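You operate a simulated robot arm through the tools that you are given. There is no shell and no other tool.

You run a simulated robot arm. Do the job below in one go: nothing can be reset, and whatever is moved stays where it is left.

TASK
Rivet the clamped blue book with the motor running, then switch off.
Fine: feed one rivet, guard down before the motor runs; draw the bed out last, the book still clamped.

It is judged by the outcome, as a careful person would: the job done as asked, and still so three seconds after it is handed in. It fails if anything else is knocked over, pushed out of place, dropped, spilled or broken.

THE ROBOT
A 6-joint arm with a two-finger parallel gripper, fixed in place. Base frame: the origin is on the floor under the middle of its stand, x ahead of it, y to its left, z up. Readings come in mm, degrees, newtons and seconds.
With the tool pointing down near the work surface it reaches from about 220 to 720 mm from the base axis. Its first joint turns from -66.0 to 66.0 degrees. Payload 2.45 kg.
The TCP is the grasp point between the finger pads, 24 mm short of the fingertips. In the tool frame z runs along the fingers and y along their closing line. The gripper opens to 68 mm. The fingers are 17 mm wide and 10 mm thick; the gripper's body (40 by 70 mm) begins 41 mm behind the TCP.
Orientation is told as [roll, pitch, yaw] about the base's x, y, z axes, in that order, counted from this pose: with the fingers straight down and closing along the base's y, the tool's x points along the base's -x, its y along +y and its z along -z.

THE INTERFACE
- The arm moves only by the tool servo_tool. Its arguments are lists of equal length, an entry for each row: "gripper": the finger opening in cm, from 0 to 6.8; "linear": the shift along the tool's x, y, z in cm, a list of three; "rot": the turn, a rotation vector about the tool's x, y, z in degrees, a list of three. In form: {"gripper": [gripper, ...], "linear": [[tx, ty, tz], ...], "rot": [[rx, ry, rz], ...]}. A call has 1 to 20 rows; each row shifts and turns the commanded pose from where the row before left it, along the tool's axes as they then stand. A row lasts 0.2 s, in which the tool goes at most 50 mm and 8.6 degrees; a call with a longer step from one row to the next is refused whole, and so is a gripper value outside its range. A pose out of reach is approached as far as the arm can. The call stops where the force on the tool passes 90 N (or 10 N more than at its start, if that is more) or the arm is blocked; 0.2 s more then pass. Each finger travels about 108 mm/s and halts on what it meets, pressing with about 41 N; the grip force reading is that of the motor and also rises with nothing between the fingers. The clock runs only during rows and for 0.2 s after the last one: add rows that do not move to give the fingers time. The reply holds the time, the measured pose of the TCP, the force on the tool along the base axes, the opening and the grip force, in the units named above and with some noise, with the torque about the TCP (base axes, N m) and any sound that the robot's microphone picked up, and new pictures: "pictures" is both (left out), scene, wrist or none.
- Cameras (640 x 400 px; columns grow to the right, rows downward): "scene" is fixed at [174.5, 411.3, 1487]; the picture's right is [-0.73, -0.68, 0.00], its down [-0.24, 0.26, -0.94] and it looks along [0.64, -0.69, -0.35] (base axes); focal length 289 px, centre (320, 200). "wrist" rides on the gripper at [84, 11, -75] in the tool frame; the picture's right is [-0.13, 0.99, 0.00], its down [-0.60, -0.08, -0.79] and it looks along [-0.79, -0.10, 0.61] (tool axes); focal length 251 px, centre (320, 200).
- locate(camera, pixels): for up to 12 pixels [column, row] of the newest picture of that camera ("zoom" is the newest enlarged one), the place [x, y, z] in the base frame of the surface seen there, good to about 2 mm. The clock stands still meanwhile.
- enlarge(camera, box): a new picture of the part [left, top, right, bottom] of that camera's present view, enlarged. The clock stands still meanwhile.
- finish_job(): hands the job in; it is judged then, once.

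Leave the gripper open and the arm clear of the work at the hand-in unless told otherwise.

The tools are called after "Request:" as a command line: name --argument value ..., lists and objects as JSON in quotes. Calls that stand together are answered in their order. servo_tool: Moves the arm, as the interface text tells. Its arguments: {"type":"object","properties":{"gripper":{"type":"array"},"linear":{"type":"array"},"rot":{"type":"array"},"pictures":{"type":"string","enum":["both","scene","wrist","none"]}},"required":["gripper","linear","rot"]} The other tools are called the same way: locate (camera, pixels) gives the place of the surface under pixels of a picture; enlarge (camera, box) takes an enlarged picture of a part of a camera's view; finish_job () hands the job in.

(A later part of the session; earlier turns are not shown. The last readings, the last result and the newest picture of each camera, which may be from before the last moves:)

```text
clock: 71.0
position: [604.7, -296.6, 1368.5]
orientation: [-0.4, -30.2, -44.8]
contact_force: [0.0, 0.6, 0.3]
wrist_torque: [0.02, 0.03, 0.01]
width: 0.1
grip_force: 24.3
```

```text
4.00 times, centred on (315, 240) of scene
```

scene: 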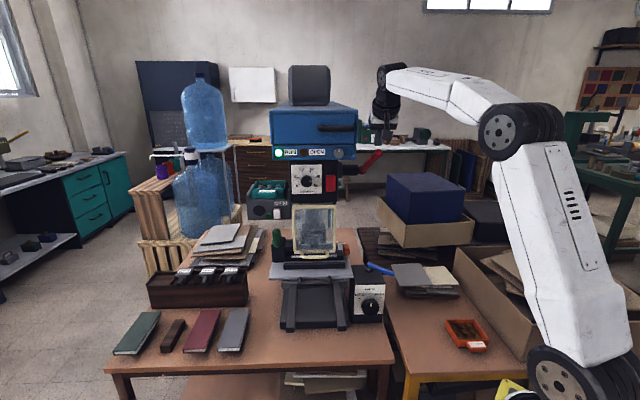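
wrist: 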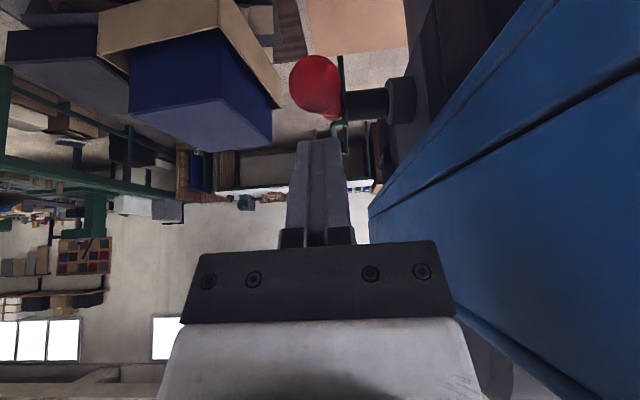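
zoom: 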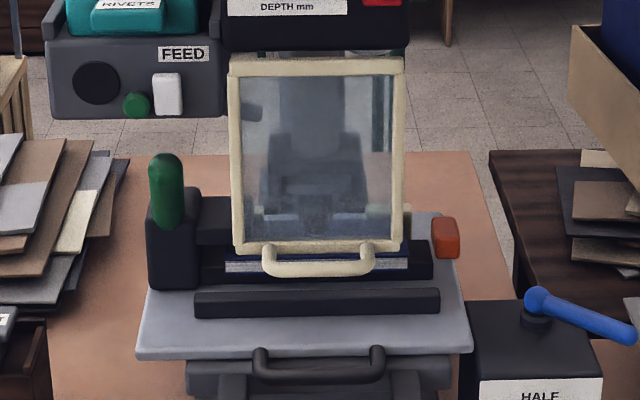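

The lever is back at its start position and the bed is still in. Now I'll switch off. I'll go back in front of the rocker and press its lower half.

Request:
servo_tool --gripper '[0, 0, 0, 0, 0, 0, 0, 0, 0, 0, 0, 0, 0, 0, 0, 0, 0, 0, 0, 0]' --linear '[[-1.0, 0, -1.73], [3.4, 0, -1.96], [3.4, 0, -1.96], [3.4, 0, -1.96], [3.4, 0, -1.96], [0, 0, 0], [0, 0, 0], [0, 0, 0], [0, 0, 0], [0, 0, 0], [0, 0, 0], [0, 0, 0], [3.43, 2.65, 0.61], [3.43, 2.65, 0.61], [3.43, 2.65, 0.61], [3.43, 2.65, 0.61], [3.43, 2.65, 0.61], [-0.58, 0, 3.28], [-0.58, 0, 3.28], [-0.58, 0, 3.28]]' --rot '[[0, 0, 0], [0, 0, 0], [0, 0, 0], [0, 0, 0], [0, 0, 0], [0, -7.15, 0], [0, -7.15, 0], [0, -7.15, 0], [0, -7.15, 0], [0, -7.15, 0], [0, -7.15, 0], [0, -7.15, 0], [0, 0, 0], [0, 0, 0], [0, 0, 0], [0, 0, 0], [0, 0, 0], [0, 0, 0], [0, 0, 0], [0, 0, 0]]'

Request:
locate --camera "wrist" --pixels '[[320, 60], [320, 80], [320, 100], [322, 120], [322, 135], [318, 40], [318, 20]]'

Request:
enlarge --camera "wrist" --box '[180, 20, 460, 195]'

```text
clock: 75.2
position: [659.6, -165.0, 1212.8]
orientation: [-1.5, -80.2, -43.7]
contact_force: [0.8, 0.5, -0.5]
wrist_torque: [-0.03, -0.01, 0.01]
width: 0.3
grip_force: 23.9
```

scene: 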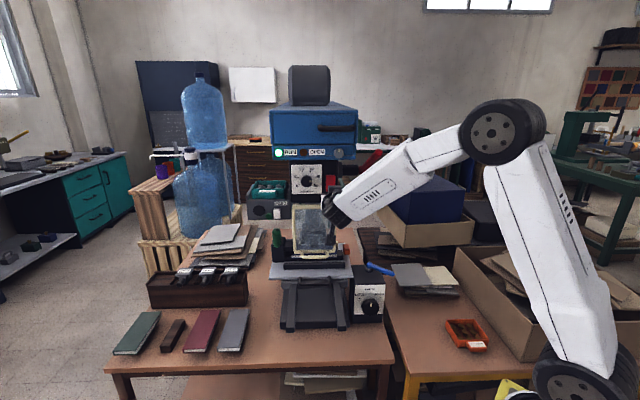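
wrist: 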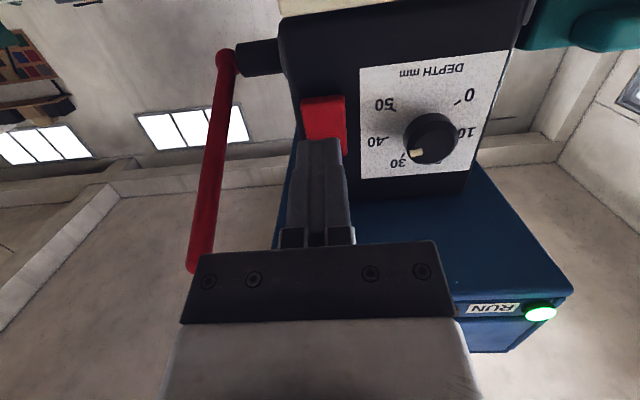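

```text
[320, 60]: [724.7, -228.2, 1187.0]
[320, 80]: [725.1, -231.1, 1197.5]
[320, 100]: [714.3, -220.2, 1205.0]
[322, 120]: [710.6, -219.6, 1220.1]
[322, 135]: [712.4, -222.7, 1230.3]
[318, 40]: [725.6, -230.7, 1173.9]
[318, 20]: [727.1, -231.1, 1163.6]
```

```text
2.29 times, centred on (320, 108) of wrist
```

zoom: 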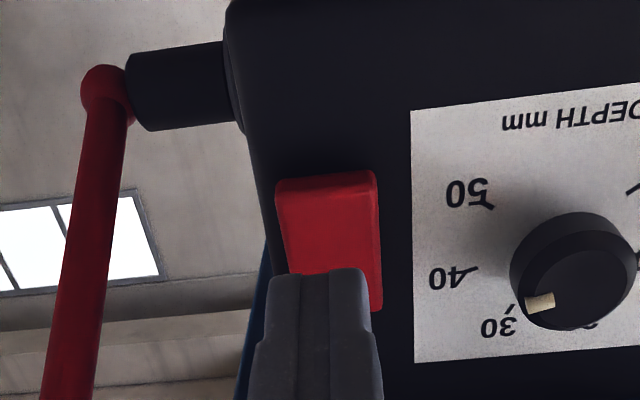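

RUN is still lit. The rocker's lower half now stands out (d≈-657 at z≈1217). I'll press it in slowly.

Request:
servo_tool --gripper '[0, 0, 0, 0, 0, 0, 0, 0, 0, 0, 0]' --linear '[[-0.75, 0.05, 4.24], [-0.035, 0, 0.197], [-0.035, 0, 0.197], [-0.035, 0, 0.197], [-0.035, 0, 0.197], [-0.035, 0, 0.197], [-0.035, 0, 0.197], [-0.035, 0, 0.197], [-0.035, 0, 0.197], [-0.035, 0, 0.197], [0, 0, 0]]' --rot '[[0, 0, 0], [0, 0, 0], [0, 0, 0], [0, 0, 0], [0, 0, 0], [0, 0, 0], [0, 0, 0], [0, 0, 0], [0, 0, 0], [0, 0, 0], [0, 0, 0]]'

Request:
enlarge --camera "scene" --box '[250, 130, 390, 230]'

```text
clock: 77.5
position: [698.4, -202.1, 1214.4]
orientation: [-1.6, -80.2, -43.5]
contact_force: [-42.3, 23.6, 7.4]
wrist_torque: [-0.22, -0.31, -0.33]
width: 0.1
grip_force: 23.7
stopped in row 11: the force on the tool passed its limit at 92 N (the readings are from after the stop); the commanded pose is now the measured one
```

scene: 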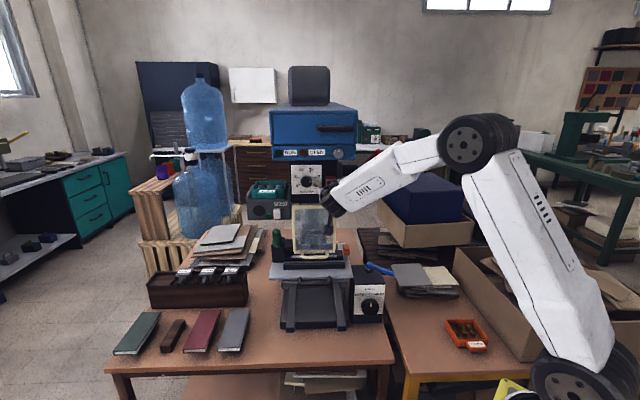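
wrist: 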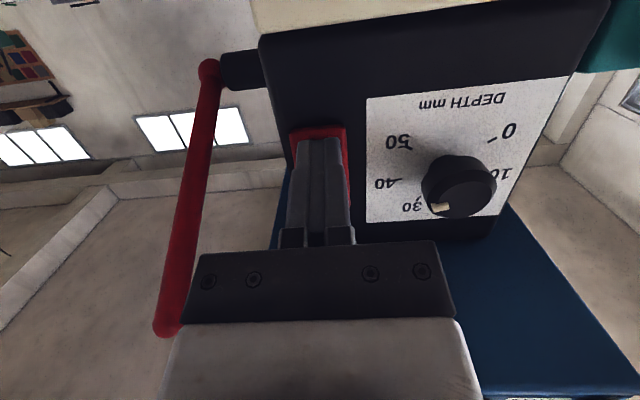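

```text
4.00 times, centred on (320, 180) of scene
```

zoom: 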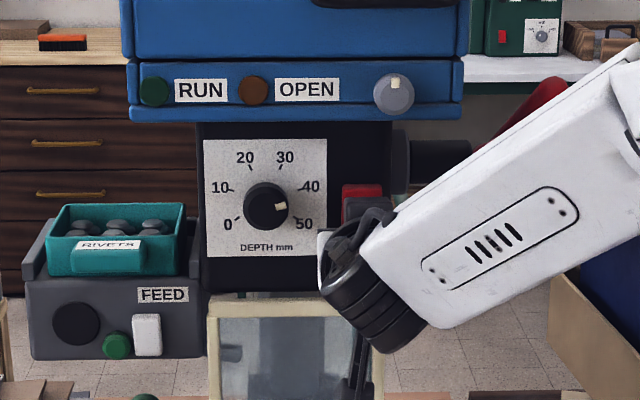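

The RUN lamp is out, so the motor is off. The feeder window is empty and the guard is still down. Now I'll back off and go in front of the bed handle to measure it.

Request:
servo_tool --gripper '[0, 0, 0, 0, 0, 0, 0, 0, 0, 0, 0, 0, 0, 0, 0, 0]' --linear '[[0.17, 0, -0.98], [0.65, 0, -3.7], [0.65, 0, -3.7], [0.65, 0, -3.7], [0.65, 0, -3.7], [0, 0, 0], [0, 0, 0], [0, 0, 0], [0, 0, 0], [0, 0, 0], [0, 0, 0], [1.92, 1.25, 2.74], [1.92, 1.25, 2.74], [1.92, 1.25, 2.74], [1.92, 1.25, 2.74], [0, 0, 0]]' --rot '[[0, 0, 0], [0, 0, 0], [0, 0, 0], [0, 0, 0], [0, 0, 0], [0, 7.5, 0], [0, 7.5, 0], [0, 7.5, 0], [0, 7.5, 0], [0, 7.5, 0], [0, 7.5, 0], [0, 0, 0], [0, 0, 0], [0, 0, 0], [0, 0, 0], [0, 0, 0]]'

Request:
enlarge --camera "wrist" --box '[180, 20, 460, 195]'

Request:
enlarge --camera "scene" --box '[250, 120, 410, 240]'

```text
clock: 80.9
position: [622.8, -57.8, 1079.0]
orientation: [-0.4, -35.1, -44.9]
contact_force: [-0.3, -0.1, 0.4]
wrist_torque: [0.01, 0.02, -0.03]
width: 0.1
grip_force: 23.6
```

scene: 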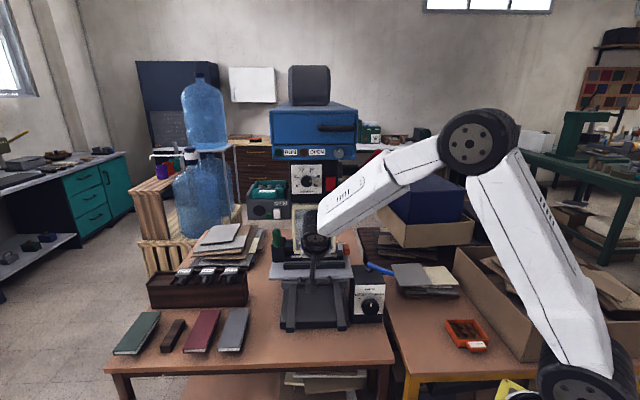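
wrist: 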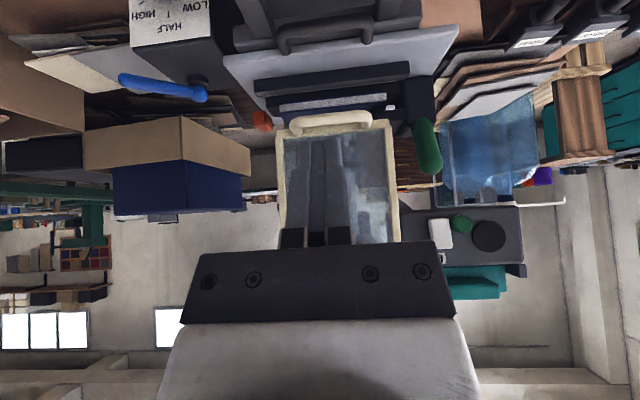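

```text
2.29 times, centred on (320, 108) of wrist
```

zoom: 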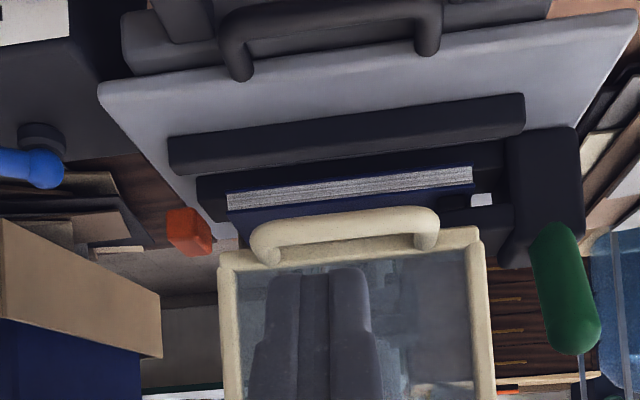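

```text
3.33 times, centred on (330, 180) of scene
```

zoom: 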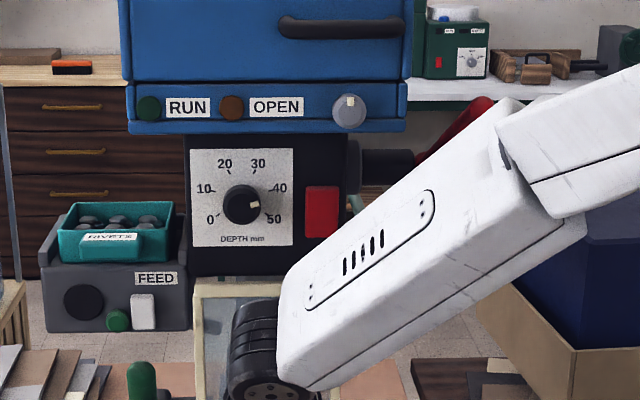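

Everything is switched off and the guard stays down. I'll measure the bed handle in the wrist view.

Request:
locate --camera "wrist" --pixels '[[325, 24], [325, 28], [325, 33], [326, 40], [325, 48], [284, 45], [366, 35], [285, 53], [367, 46], [300, 32], [345, 27], [322, 62]]'

Request:
locate --camera "wrist" --pixels '[[325, 70], [325, 80], [325, 98], [325, 103], [330, 117], [330, 130], [392, 110], [262, 120], [424, 130]]'

```text
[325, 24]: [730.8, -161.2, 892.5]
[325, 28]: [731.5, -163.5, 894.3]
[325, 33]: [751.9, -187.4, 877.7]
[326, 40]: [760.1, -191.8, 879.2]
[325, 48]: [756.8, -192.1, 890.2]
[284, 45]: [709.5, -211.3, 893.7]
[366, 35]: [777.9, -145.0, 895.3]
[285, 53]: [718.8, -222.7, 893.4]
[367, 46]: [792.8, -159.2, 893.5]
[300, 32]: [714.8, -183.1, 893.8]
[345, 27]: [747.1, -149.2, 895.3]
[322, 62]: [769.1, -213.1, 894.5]
```

```text
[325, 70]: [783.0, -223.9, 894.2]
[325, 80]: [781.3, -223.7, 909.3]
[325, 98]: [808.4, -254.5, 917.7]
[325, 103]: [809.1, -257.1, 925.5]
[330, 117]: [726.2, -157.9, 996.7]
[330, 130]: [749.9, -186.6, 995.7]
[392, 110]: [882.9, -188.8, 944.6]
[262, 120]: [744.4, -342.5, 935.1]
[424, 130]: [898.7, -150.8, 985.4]
```

The bar centre is near d≈-635, z≈887, the bed edge behind it is at d≈-671, and there's a surface at z≈878 below. I'll come in under the guard handle and lower the closed fingertips toward the gap behind the bar, stopping 20 mm short to check.

Request:
servo_tool --gripper '[0, 0, 0, 0, 0, 0, 0]' --linear '[[-0.86, 0, 4.39], [-0.86, 0, 4.39], [-0.86, 0, 4.39], [-0.86, 0, 4.39], [0, 0, 2.0], [0, 0, 2.0], [0, 0, 0]]' --rot '[[0, 0, 0], [0, 0, 0], [0, 0, 0], [0, 0, 0], [0, 0, 0], [0, 0, 0], [0, 0, 0]]'

Request:
enlarge --camera "wrist" --box '[180, 60, 460, 235]'

Request:
enlarge --camera "scene" --box '[260, 200, 380, 300]'

```text
clock: 82.2
position: [722.3, -153.4, 941.9]
orientation: [-0.4, -35.4, -45.3]
contact_force: [-138.9, 91.6, 87.9]
wrist_torque: [-6.03, -8.8, -0.13]
width: 0.0
grip_force: 23.7
stopped in row 6: the force on the tool passed its limit at 118 N (the readings are from after the stop); the commanded pose is now the measured one
```

scene: 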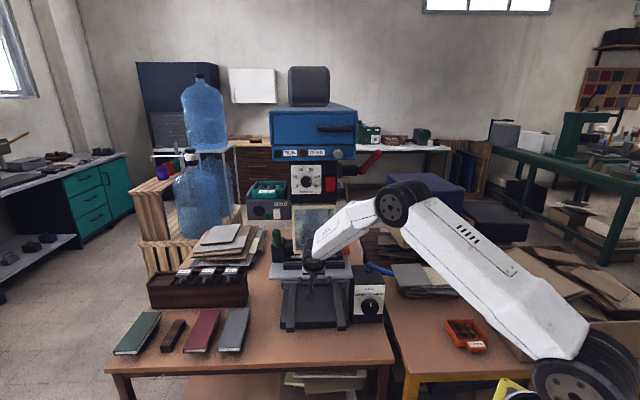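
wrist: 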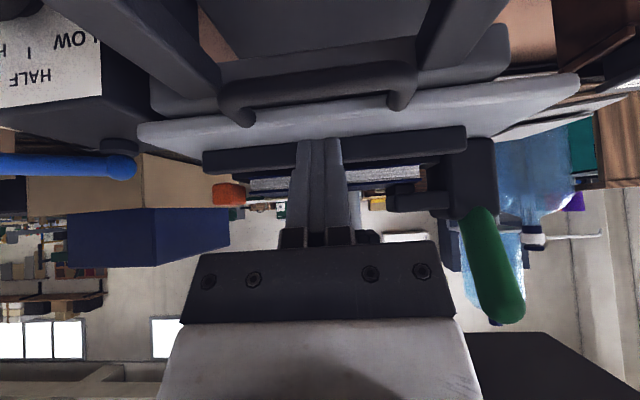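

```text
2.29 times, centred on (320, 148) of wrist
```

zoom: 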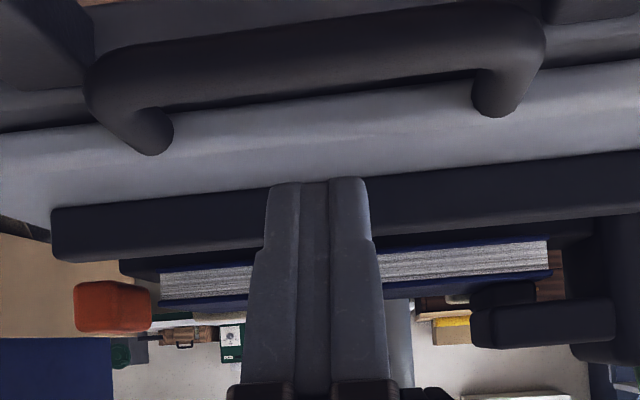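

```text
4.00 times, centred on (320, 250) of scene
```

zoom: 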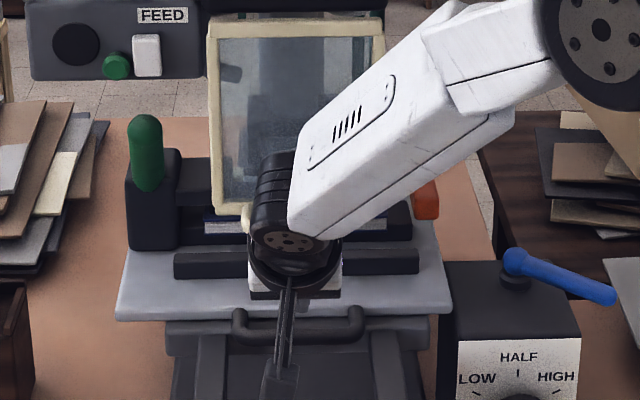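

The tool stopped: the gripper body has met the guard's handle at its closed stop, and the reading is about 160 N outward. I'll back off along the tool axis right away and check the guard.

Request:
servo_tool --gripper '[0, 0, 0, 0, 0, 0]' --linear '[[1.0, 0, -1.0], [2.0, 0, -2.0], [2.5, 0, -2.5], [2.5, 0, -2.5], [0, 0, 0], [0, 0, 0]]' --rot '[[0, 0, 0], [0, 0, 0], [0, 0, 0], [0, 0, 0], [0, 0, 0], [0, 0, 0]]'

Request:
enlarge --camera "wrist" --box '[180, 20, 460, 195]'

Request:
enlarge --camera "scene" --box '[260, 190, 380, 300]'

```text
clock: 83.6
position: [647.3, -78.6, 957.2]
orientation: [-0.4, -35.3, -45.4]
contact_force: [-0.1, -0.6, -0.7]
wrist_torque: [0.02, 0.0, 0.01]
width: 0.0
grip_force: 23.4
```

scene: 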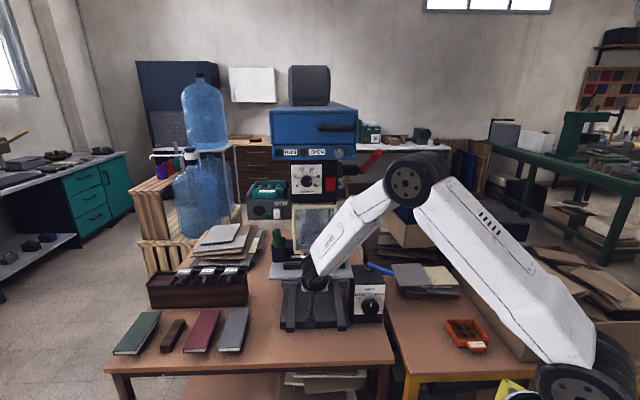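
wrist: 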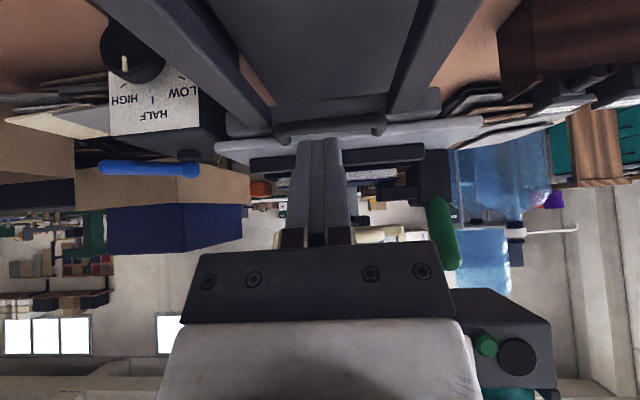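

```text
2.29 times, centred on (320, 108) of wrist
```

zoom: 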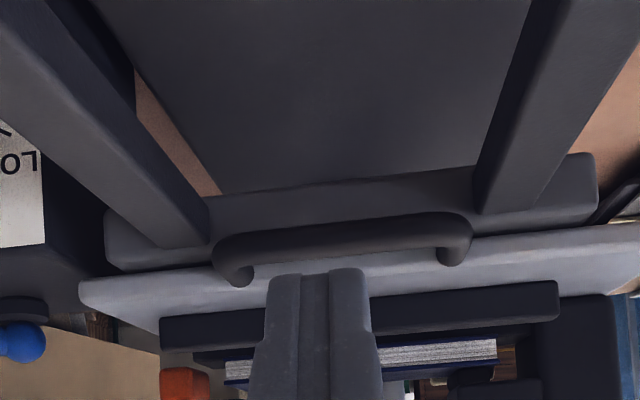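

```text
3.64 times, centred on (320, 245) of scene
```

zoom: 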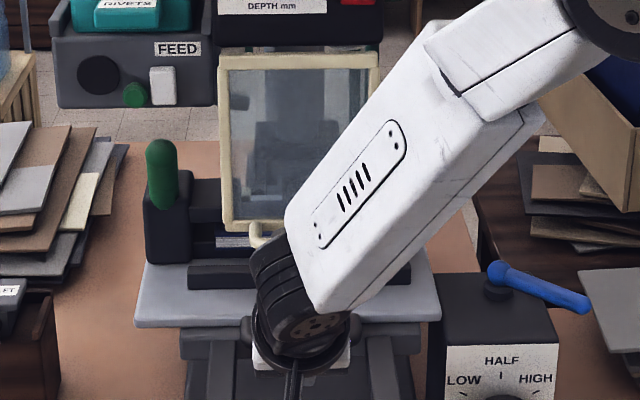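

The guard is still fully down. The gripper body is too bulky to reach over under the guard handle from the front, so I'll lean the tool sideways to the right instead. The fingertips can then drop behind the handle bar with the gripper staying clear of the guard. First I'll back out and re-orient in free space.

Request:
servo_tool --gripper '[0, 0, 0, 0, 0, 0, 0, 0, 0, 0, 0, 0, 0, 0, 0, 0]' --linear '[[-0.07, 0, -3.7], [-0.07, 0, -3.7], [-0.07, 0, -3.7], [-0.07, 0, -3.7], [0, 0, 0], [0, 0, 0], [0, 0, 0], [0, 0, 0], [0, 0, 0], [0, 0, 0], [0, 0, 0], [0, 0, 0], [0, 0, 0], [0, 0, 0], [0, 0, 0], [0, 0, 0]]' --rot '[[0, 0, 0], [0, 0, 0], [0, 0, 0], [0, 0, 0], [0, 7.06, 0], [0, 7.06, 0], [0, 7.06, 0], [0, 7.06, 0], [0, 7.06, 0], [-7.5, 0, 0], [-7.5, 0, 0], [-7.5, 0, 0], [-7.5, 0, 0], [-7.5, 0, 0], [-7.5, 0, 0], [0, 0, 0]]'

```text
clock: 87.0
position: [588.8, -18.8, 1078.5]
orientation: [44.7, -0.1, -45.5]
contact_force: [-0.8, -1.2, -0.2]
wrist_torque: [0.0, -0.01, 0.0]
width: 0.1
grip_force: 23.1
```

scene: 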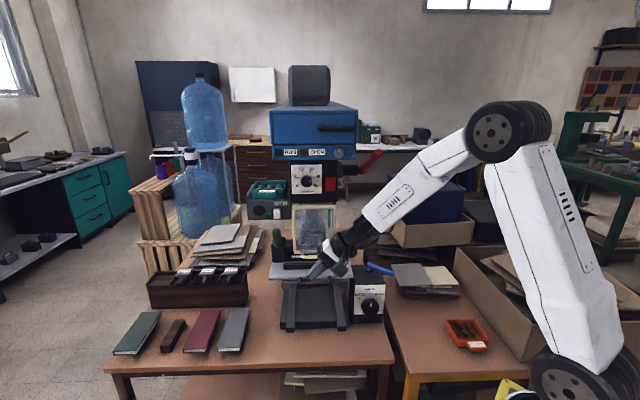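
wrist: 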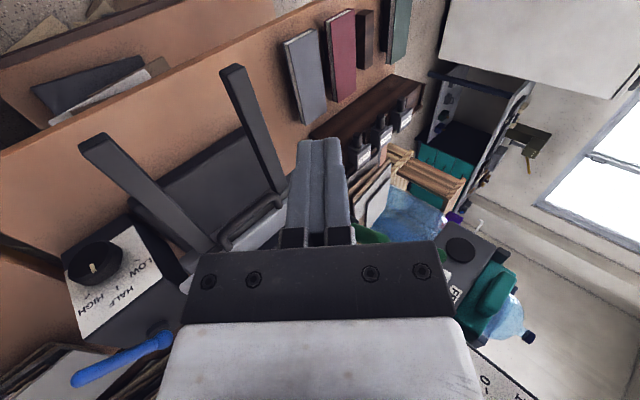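

The tool now leans 45° to the right, pointing down-left. I'll lower to z≈940 beside the handle's right half, still well out in front.

Request:
servo_tool --gripper '[0, 0, 0, 0, 0, 0, 0, 0]' --linear '[[0, -3.77, 1.17], [0, -3.77, 1.17], [0, -3.77, 1.17], [0, -3.77, 1.17], [-4, 0, 0], [-4, 0, 0], [-4, 0, 0], [0, 0, 0]]' --rot '[[0, 0, 0], [0, 0, 0], [0, 0, 0], [0, 0, 0], [0, 0, 0], [0, 0, 0], [0, 0, 0], [0, 0, 0]]'

Request:
enlarge --camera "scene" --box '[260, 190, 400, 310]'

Request:
enlarge --camera "wrist" --box '[160, 40, 440, 215]'

```text
clock: 88.8
position: [621.1, -157.6, 937.8]
orientation: [44.7, 0.1, -45.4]
contact_force: [1.1, -0.1, -0.4]
wrist_torque: [0.02, 0.02, -0.02]
width: 0.0
grip_force: 23.4
```

scene: 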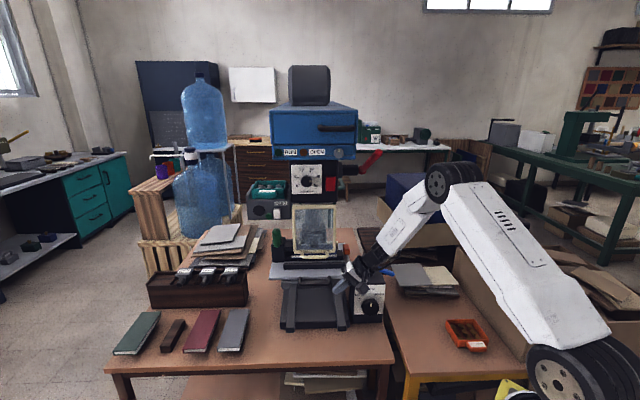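
wrist: 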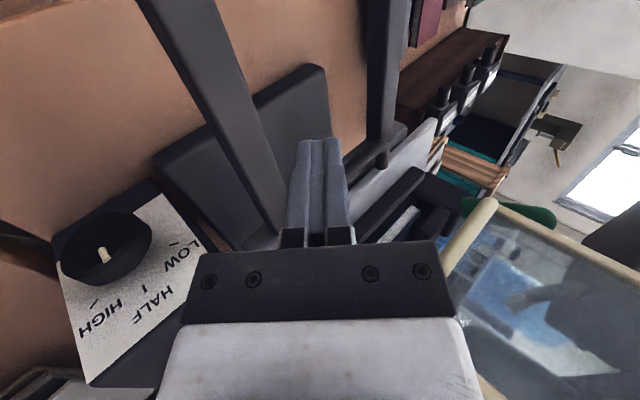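

```text
3.33 times, centred on (330, 250) of scene
```

zoom: 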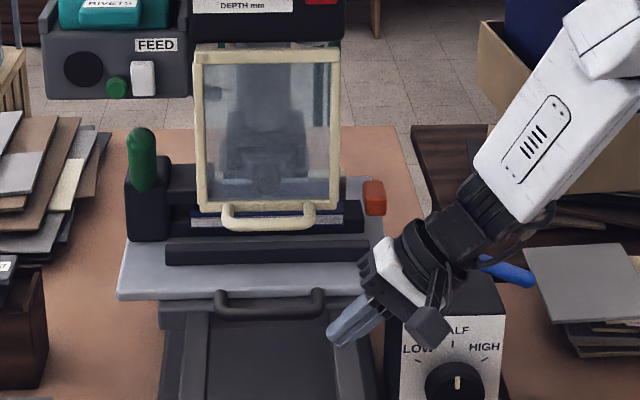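

```text
2.29 times, centred on (300, 128) of wrist
```

zoom: 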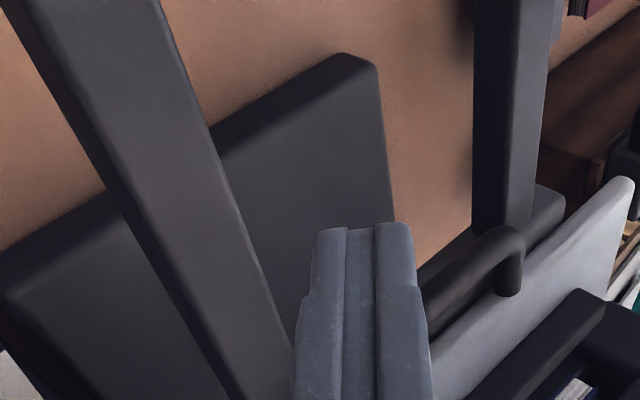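

The fingers point down-left in front of the handle's right half and the gripper is well to the right of the guard. I'll move inward over the bar in small steps at this height.

Request:
servo_tool --gripper '[0, 0, 0, 0, 0, 0]' --linear '[[-2, 0, 0], [-2, 0, 0], [-2, 0, 0], [-2, 0, 0], [-2, 0, 0], [0, 0, 0]]' --rot '[[0, 0, 0], [0, 0, 0], [0, 0, 0], [0, 0, 0], [0, 0, 0], [0, 0, 0]]'

Request:
enlarge --camera "scene" --box '[260, 190, 400, 310]'

Request:
enlarge --camera "wrist" --box '[160, 40, 440, 215]'

```text
clock: 90.2
position: [689.4, -227.5, 941.1]
orientation: [44.6, 0.0, -45.5]
contact_force: [0.1, 0.1, -0.5]
wrist_torque: [0.02, 0.01, -0.01]
width: 0.1
grip_force: 23.6
```

scene: 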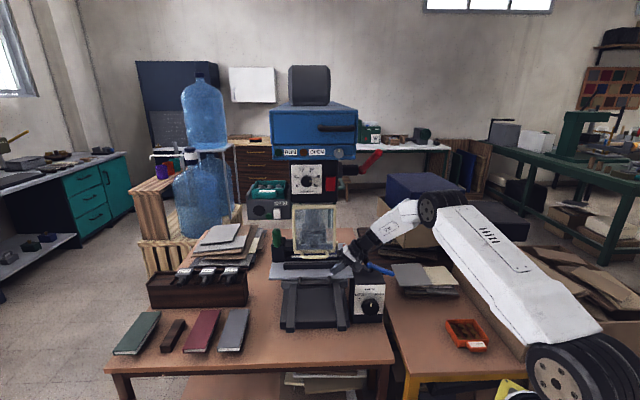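
wrist: 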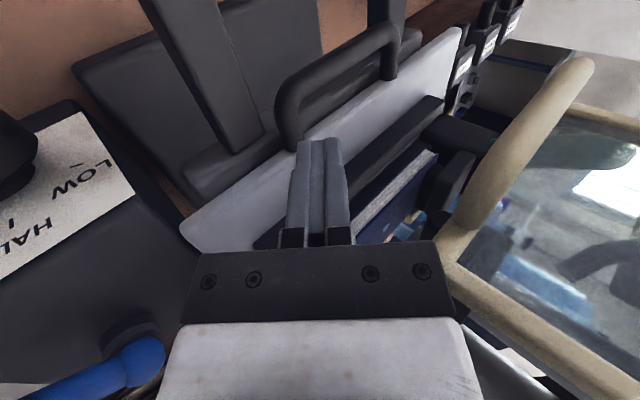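

```text
3.33 times, centred on (330, 250) of scene
```

zoom: 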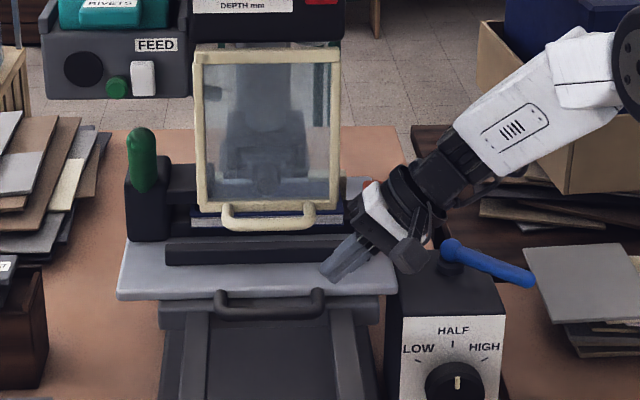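

```text
2.29 times, centred on (300, 128) of wrist
```

zoom: 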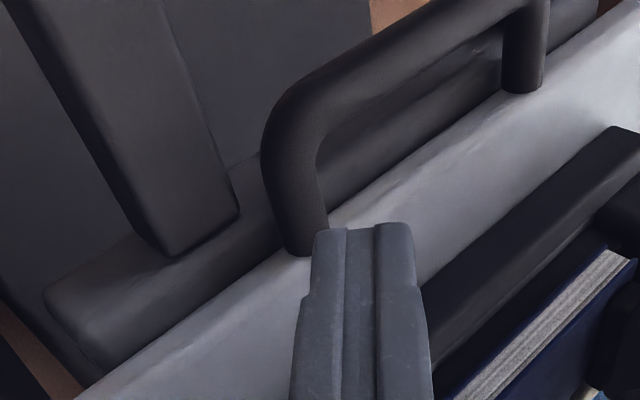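

I have a very clear view: the handle loop, its right leg at zoom (305, 200), and the gap behind the bar. I'll measure the bar and the gap edges.

Request:
locate --camera "zoom" --pixels '[[350, 80], [365, 90], [380, 100], [400, 110], [420, 120], [430, 150], [420, 180], [440, 200], [305, 190], [300, 240], [525, 60], [345, 170]]'

```text
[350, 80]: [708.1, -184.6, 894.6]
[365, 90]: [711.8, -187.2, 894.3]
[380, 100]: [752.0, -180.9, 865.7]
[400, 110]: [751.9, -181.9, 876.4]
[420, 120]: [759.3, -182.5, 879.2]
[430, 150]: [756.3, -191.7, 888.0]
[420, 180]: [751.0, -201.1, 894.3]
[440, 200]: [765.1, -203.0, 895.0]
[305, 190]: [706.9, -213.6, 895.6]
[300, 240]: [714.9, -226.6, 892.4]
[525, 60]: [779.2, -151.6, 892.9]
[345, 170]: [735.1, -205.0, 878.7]
```

The gap behind the bar runs from d≈-642 to d≈-670, and the leg top is at z≈896. I'll centre the fingers in the gap (d≈-654) and slide them in along their axis, about 50 mm.

Request:
servo_tool --gripper '[0, 0, 0, 0, 0, 0, 0]' --linear '[[-0.57, 0, 0], [0, 0, 1.2], [0, 0, 1.2], [0, 0, 1.2], [0, 0, 0.7], [0, 0, 0.7], [0, 0, 0]]' --rot '[[0, 0, 0], [0, 0, 0], [0, 0, 0], [0, 0, 0], [0, 0, 0], [0, 0, 0], [0, 0, 0]]'

Request:
enlarge --camera "scene" --box '[260, 190, 400, 310]'

Request:
enlarge --camera "wrist" --box '[200, 80, 440, 230]'

```text
clock: 91.8
position: [719.8, -207.0, 904.2]
orientation: [44.5, 0.0, -45.5]
contact_force: [0.3, 0.3, 1.0]
wrist_torque: [0.01, -0.03, 0.04]
width: 0.0
grip_force: 24.2
```

scene: 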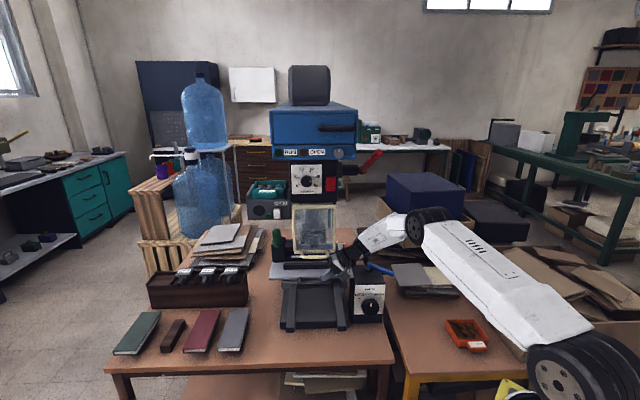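
wrist: 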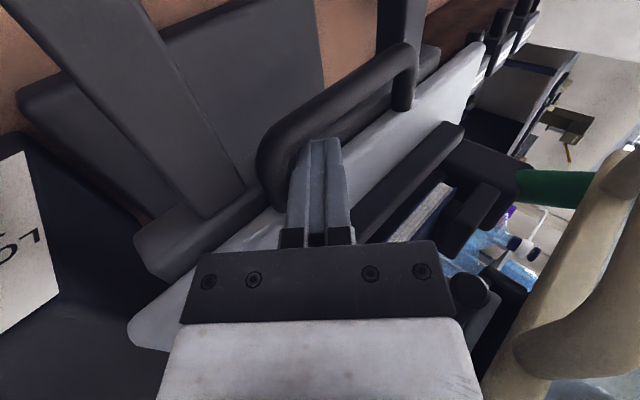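

```text
3.33 times, centred on (330, 250) of scene
```

zoom: 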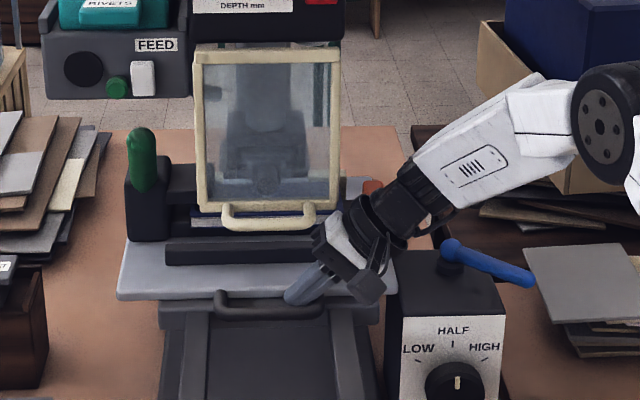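

```text
2.67 times, centred on (320, 155) of wrist
```

zoom: 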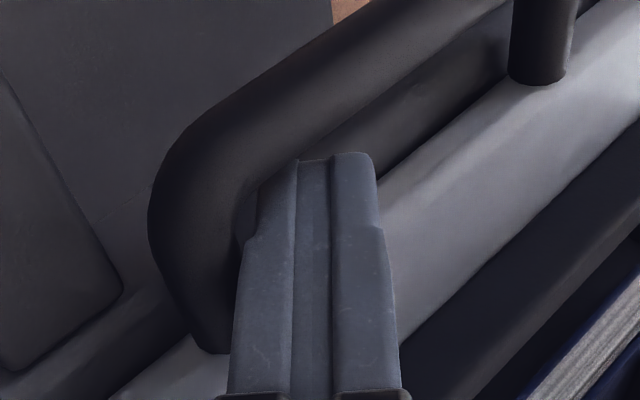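

The fingertips are inside the handle loop with no contact force. I'll pull the bed straight out, slowly at first.

Request:
servo_tool --gripper '[0, 0, 0, 0, 0, 0, 0]' --linear '[[1, 0, 0], [1, 0, 0], [1, 0, 0], [1, 0, 0], [1, 0, 0], [1, 0, 0], [0, 0, 0]]' --rot '[[0, 0, 0], [0, 0, 0], [0, 0, 0], [0, 0, 0], [0, 0, 0], [0, 0, 0], [0, 0, 0]]'

Request:
enlarge --camera "scene" --box '[260, 190, 400, 310]'

Request:
enlarge --camera "wrist" --box '[200, 80, 440, 230]'

```text
clock: 93.4
position: [678.3, -163.5, 905.1]
orientation: [44.7, -0.2, -45.5]
contact_force: [0.2, -1.3, 1.0]
wrist_torque: [0.02, 0.02, -0.04]
width: 0.1
grip_force: 23.1
```

scene: 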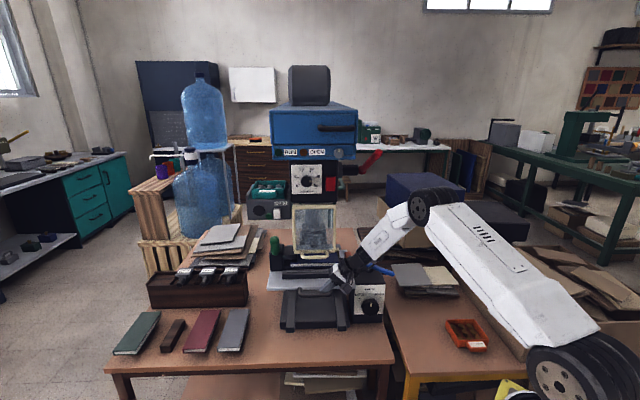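
wrist: 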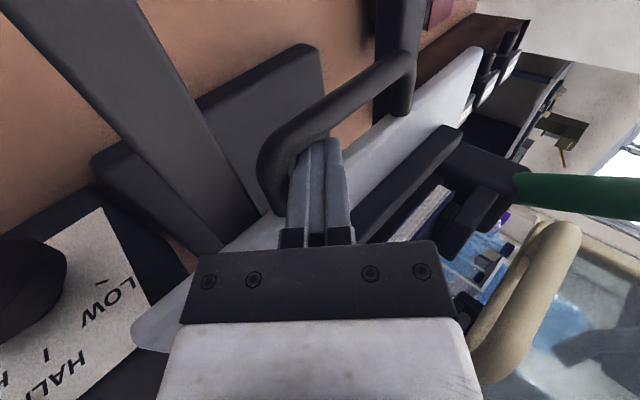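

```text
3.33 times, centred on (330, 250) of scene
```

zoom: 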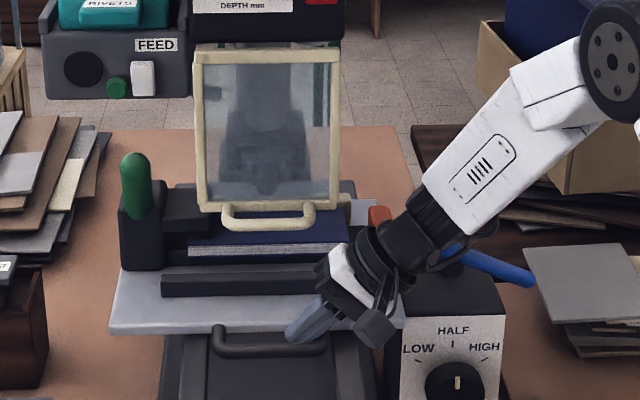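

```text
2.67 times, centred on (320, 155) of wrist
```

zoom: 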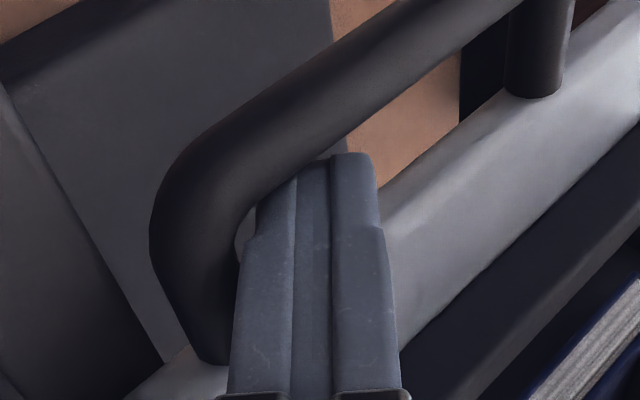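

The bed follows and the book stays clamped. I'll keep pulling out.

Request:
servo_tool --gripper '[0, 0, 0, 0, 0, 0, 0, 0, 0, 0, 0]' --linear '[[1.5, 0, 0], [1.5, 0, 0], [1.5, 0, 0], [1.5, 0, 0], [1.5, 0, 0], [1.5, 0, 0], [1.5, 0, 0], [1.5, 0, 0], [1.5, 0, 0], [1.5, 0, 0], [0, 0, 0]]' --rot '[[0, 0, 0], [0, 0, 0], [0, 0, 0], [0, 0, 0], [0, 0, 0], [0, 0, 0], [0, 0, 0], [0, 0, 0], [0, 0, 0], [0, 0, 0], [0, 0, 0]]'

Request:
enlarge --camera "scene" --box '[240, 220, 400, 350]'

Request:
enlarge --camera "wrist" --box '[200, 80, 440, 230]'

```text
clock: 95.8
position: [571.8, -57.4, 904.5]
orientation: [44.6, 0.0, -45.4]
contact_force: [0.4, -0.2, -0.9]
wrist_torque: [-0.01, -0.01, 0.01]
width: 0.1
grip_force: 23.4
```

scene: 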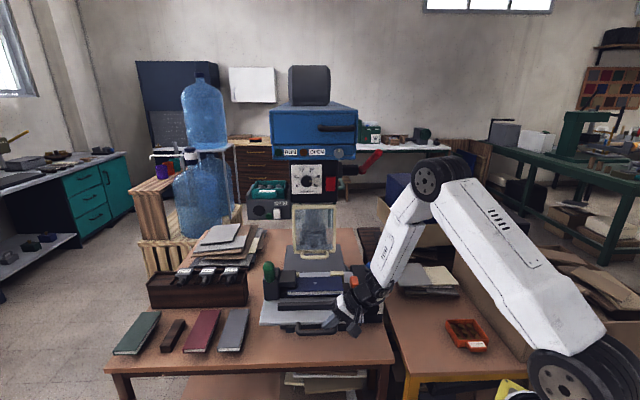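
wrist: 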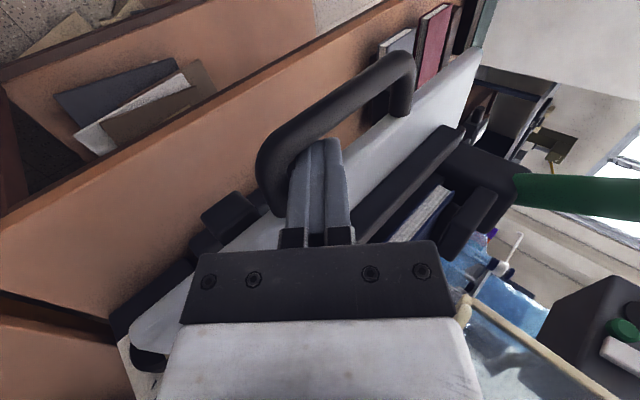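

```text
3.08 times, centred on (320, 285) of scene
```

zoom: 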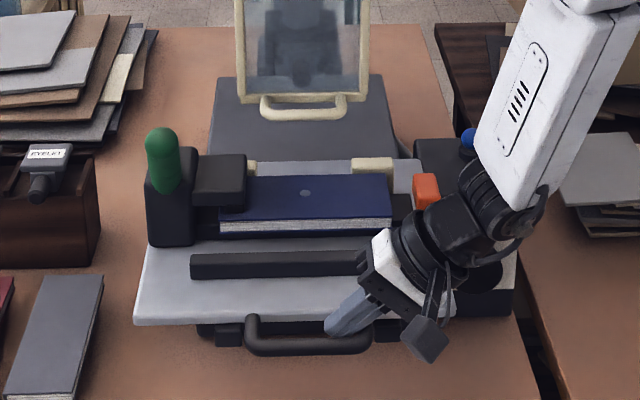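

```text
2.67 times, centred on (320, 155) of wrist
```

zoom: 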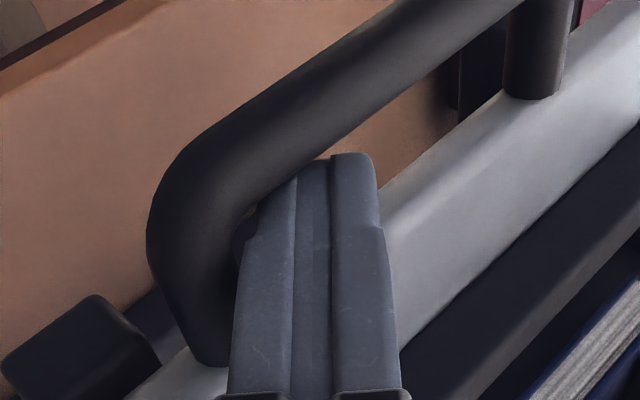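

I can see the rivet head in the blue book (zoom about (305, 193)), and the book is still clamped. The bed is about 15 mm short of where it started, so I'll pull on slowly to its outer stop.

Request:
servo_tool --gripper '[0, 0, 0, 0, 0, 0, 0]' --linear '[[0.4, 0, 0], [0.4, 0, 0], [0.4, 0, 0], [0.4, 0, 0], [0.4, 0, 0], [0, 0, 0], [0, 0, 0]]' --rot '[[0, 0, 0], [0, 0, 0], [0, 0, 0], [0, 0, 0], [0, 0, 0], [0, 0, 0], [0, 0, 0]]'

Request:
enlarge --camera "scene" --box '[240, 220, 400, 350]'

```text
clock: 97.4
position: [562.2, -48.9, 905.9]
orientation: [44.6, -0.6, -46.1]
contact_force: [24.5, -35.0, -10.2]
wrist_torque: [-0.74, -0.4, -0.61]
width: 0.0
grip_force: 23.3
```

scene: 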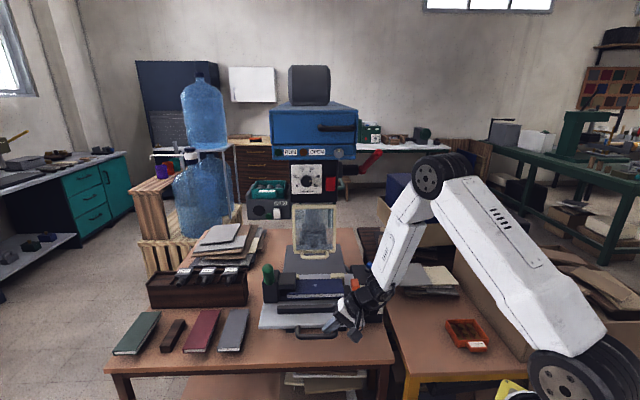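
wrist: 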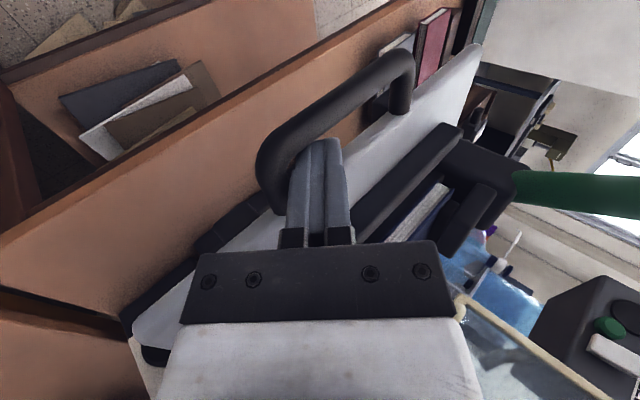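

```text
3.08 times, centred on (320, 285) of scene
```

zoom: 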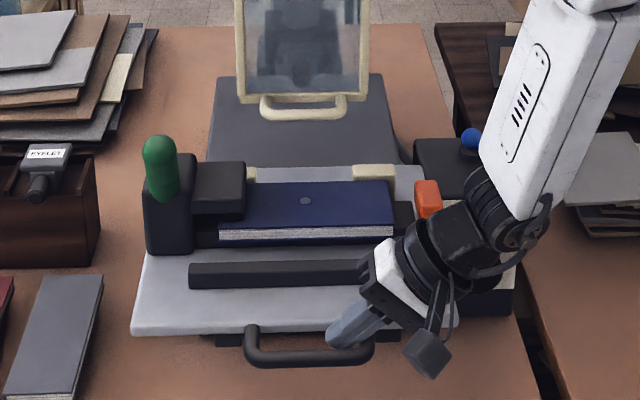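

The bed is at its outer stop (about 43 N), matching its original position. I'll release the pull, centre the fingers in the gap, and withdraw along the finger axis without touching the bed.

Request:
servo_tool --gripper '[0, 0, 0, 0, 0, 0, 0, 0, 0]' --linear '[[-0.7, 0, 0], [-0.4, 0, 0], [0, 0, -1], [0, 0, -2], [0, 0, -2], [0, 0, -3], [0, 0, -4], [0, 0, -4], [0, 0, 0]]' --rot '[[0, 0, 0], [0, 0, 0], [0, 0, 0], [0, 0, 0], [0, 0, 0], [0, 0, 0], [0, 0, 0], [0, 0, 0], [0, 0, 0]]'

Request:
enlarge --camera "scene" --box '[240, 200, 400, 350]'

```text
clock: 99.4
position: [487.4, -129.6, 1019.0]
orientation: [44.6, 0.0, -45.5]
contact_force: [-0.1, 0.4, -0.3]
wrist_torque: [0.0, 0.03, -0.02]
width: 0.0
grip_force: 23.9
```

scene: 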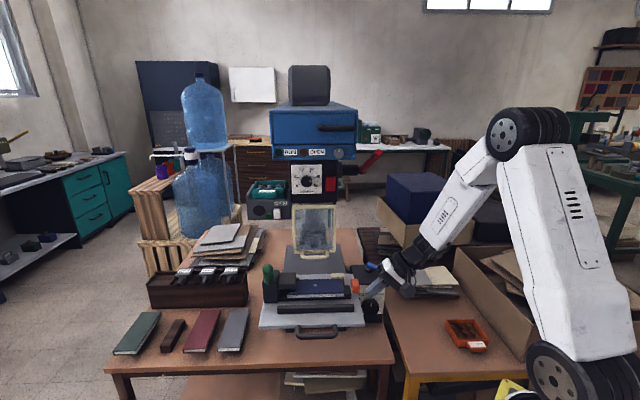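
wrist: 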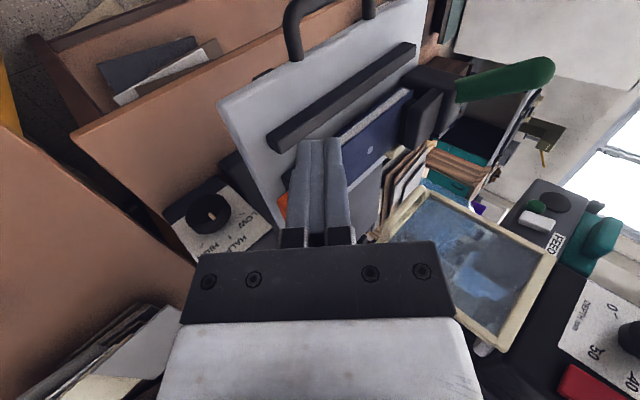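

```text
2.67 times, centred on (320, 275) of scene
```

zoom: 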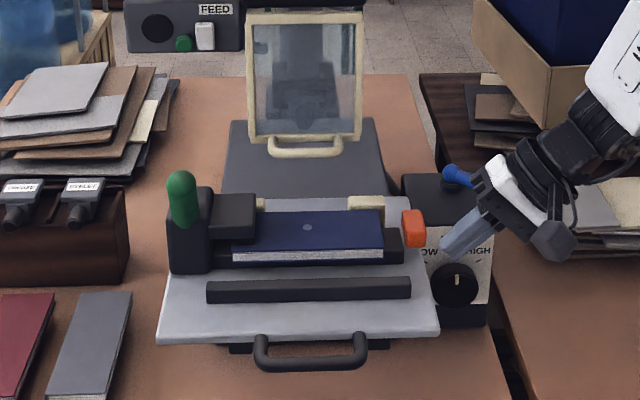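

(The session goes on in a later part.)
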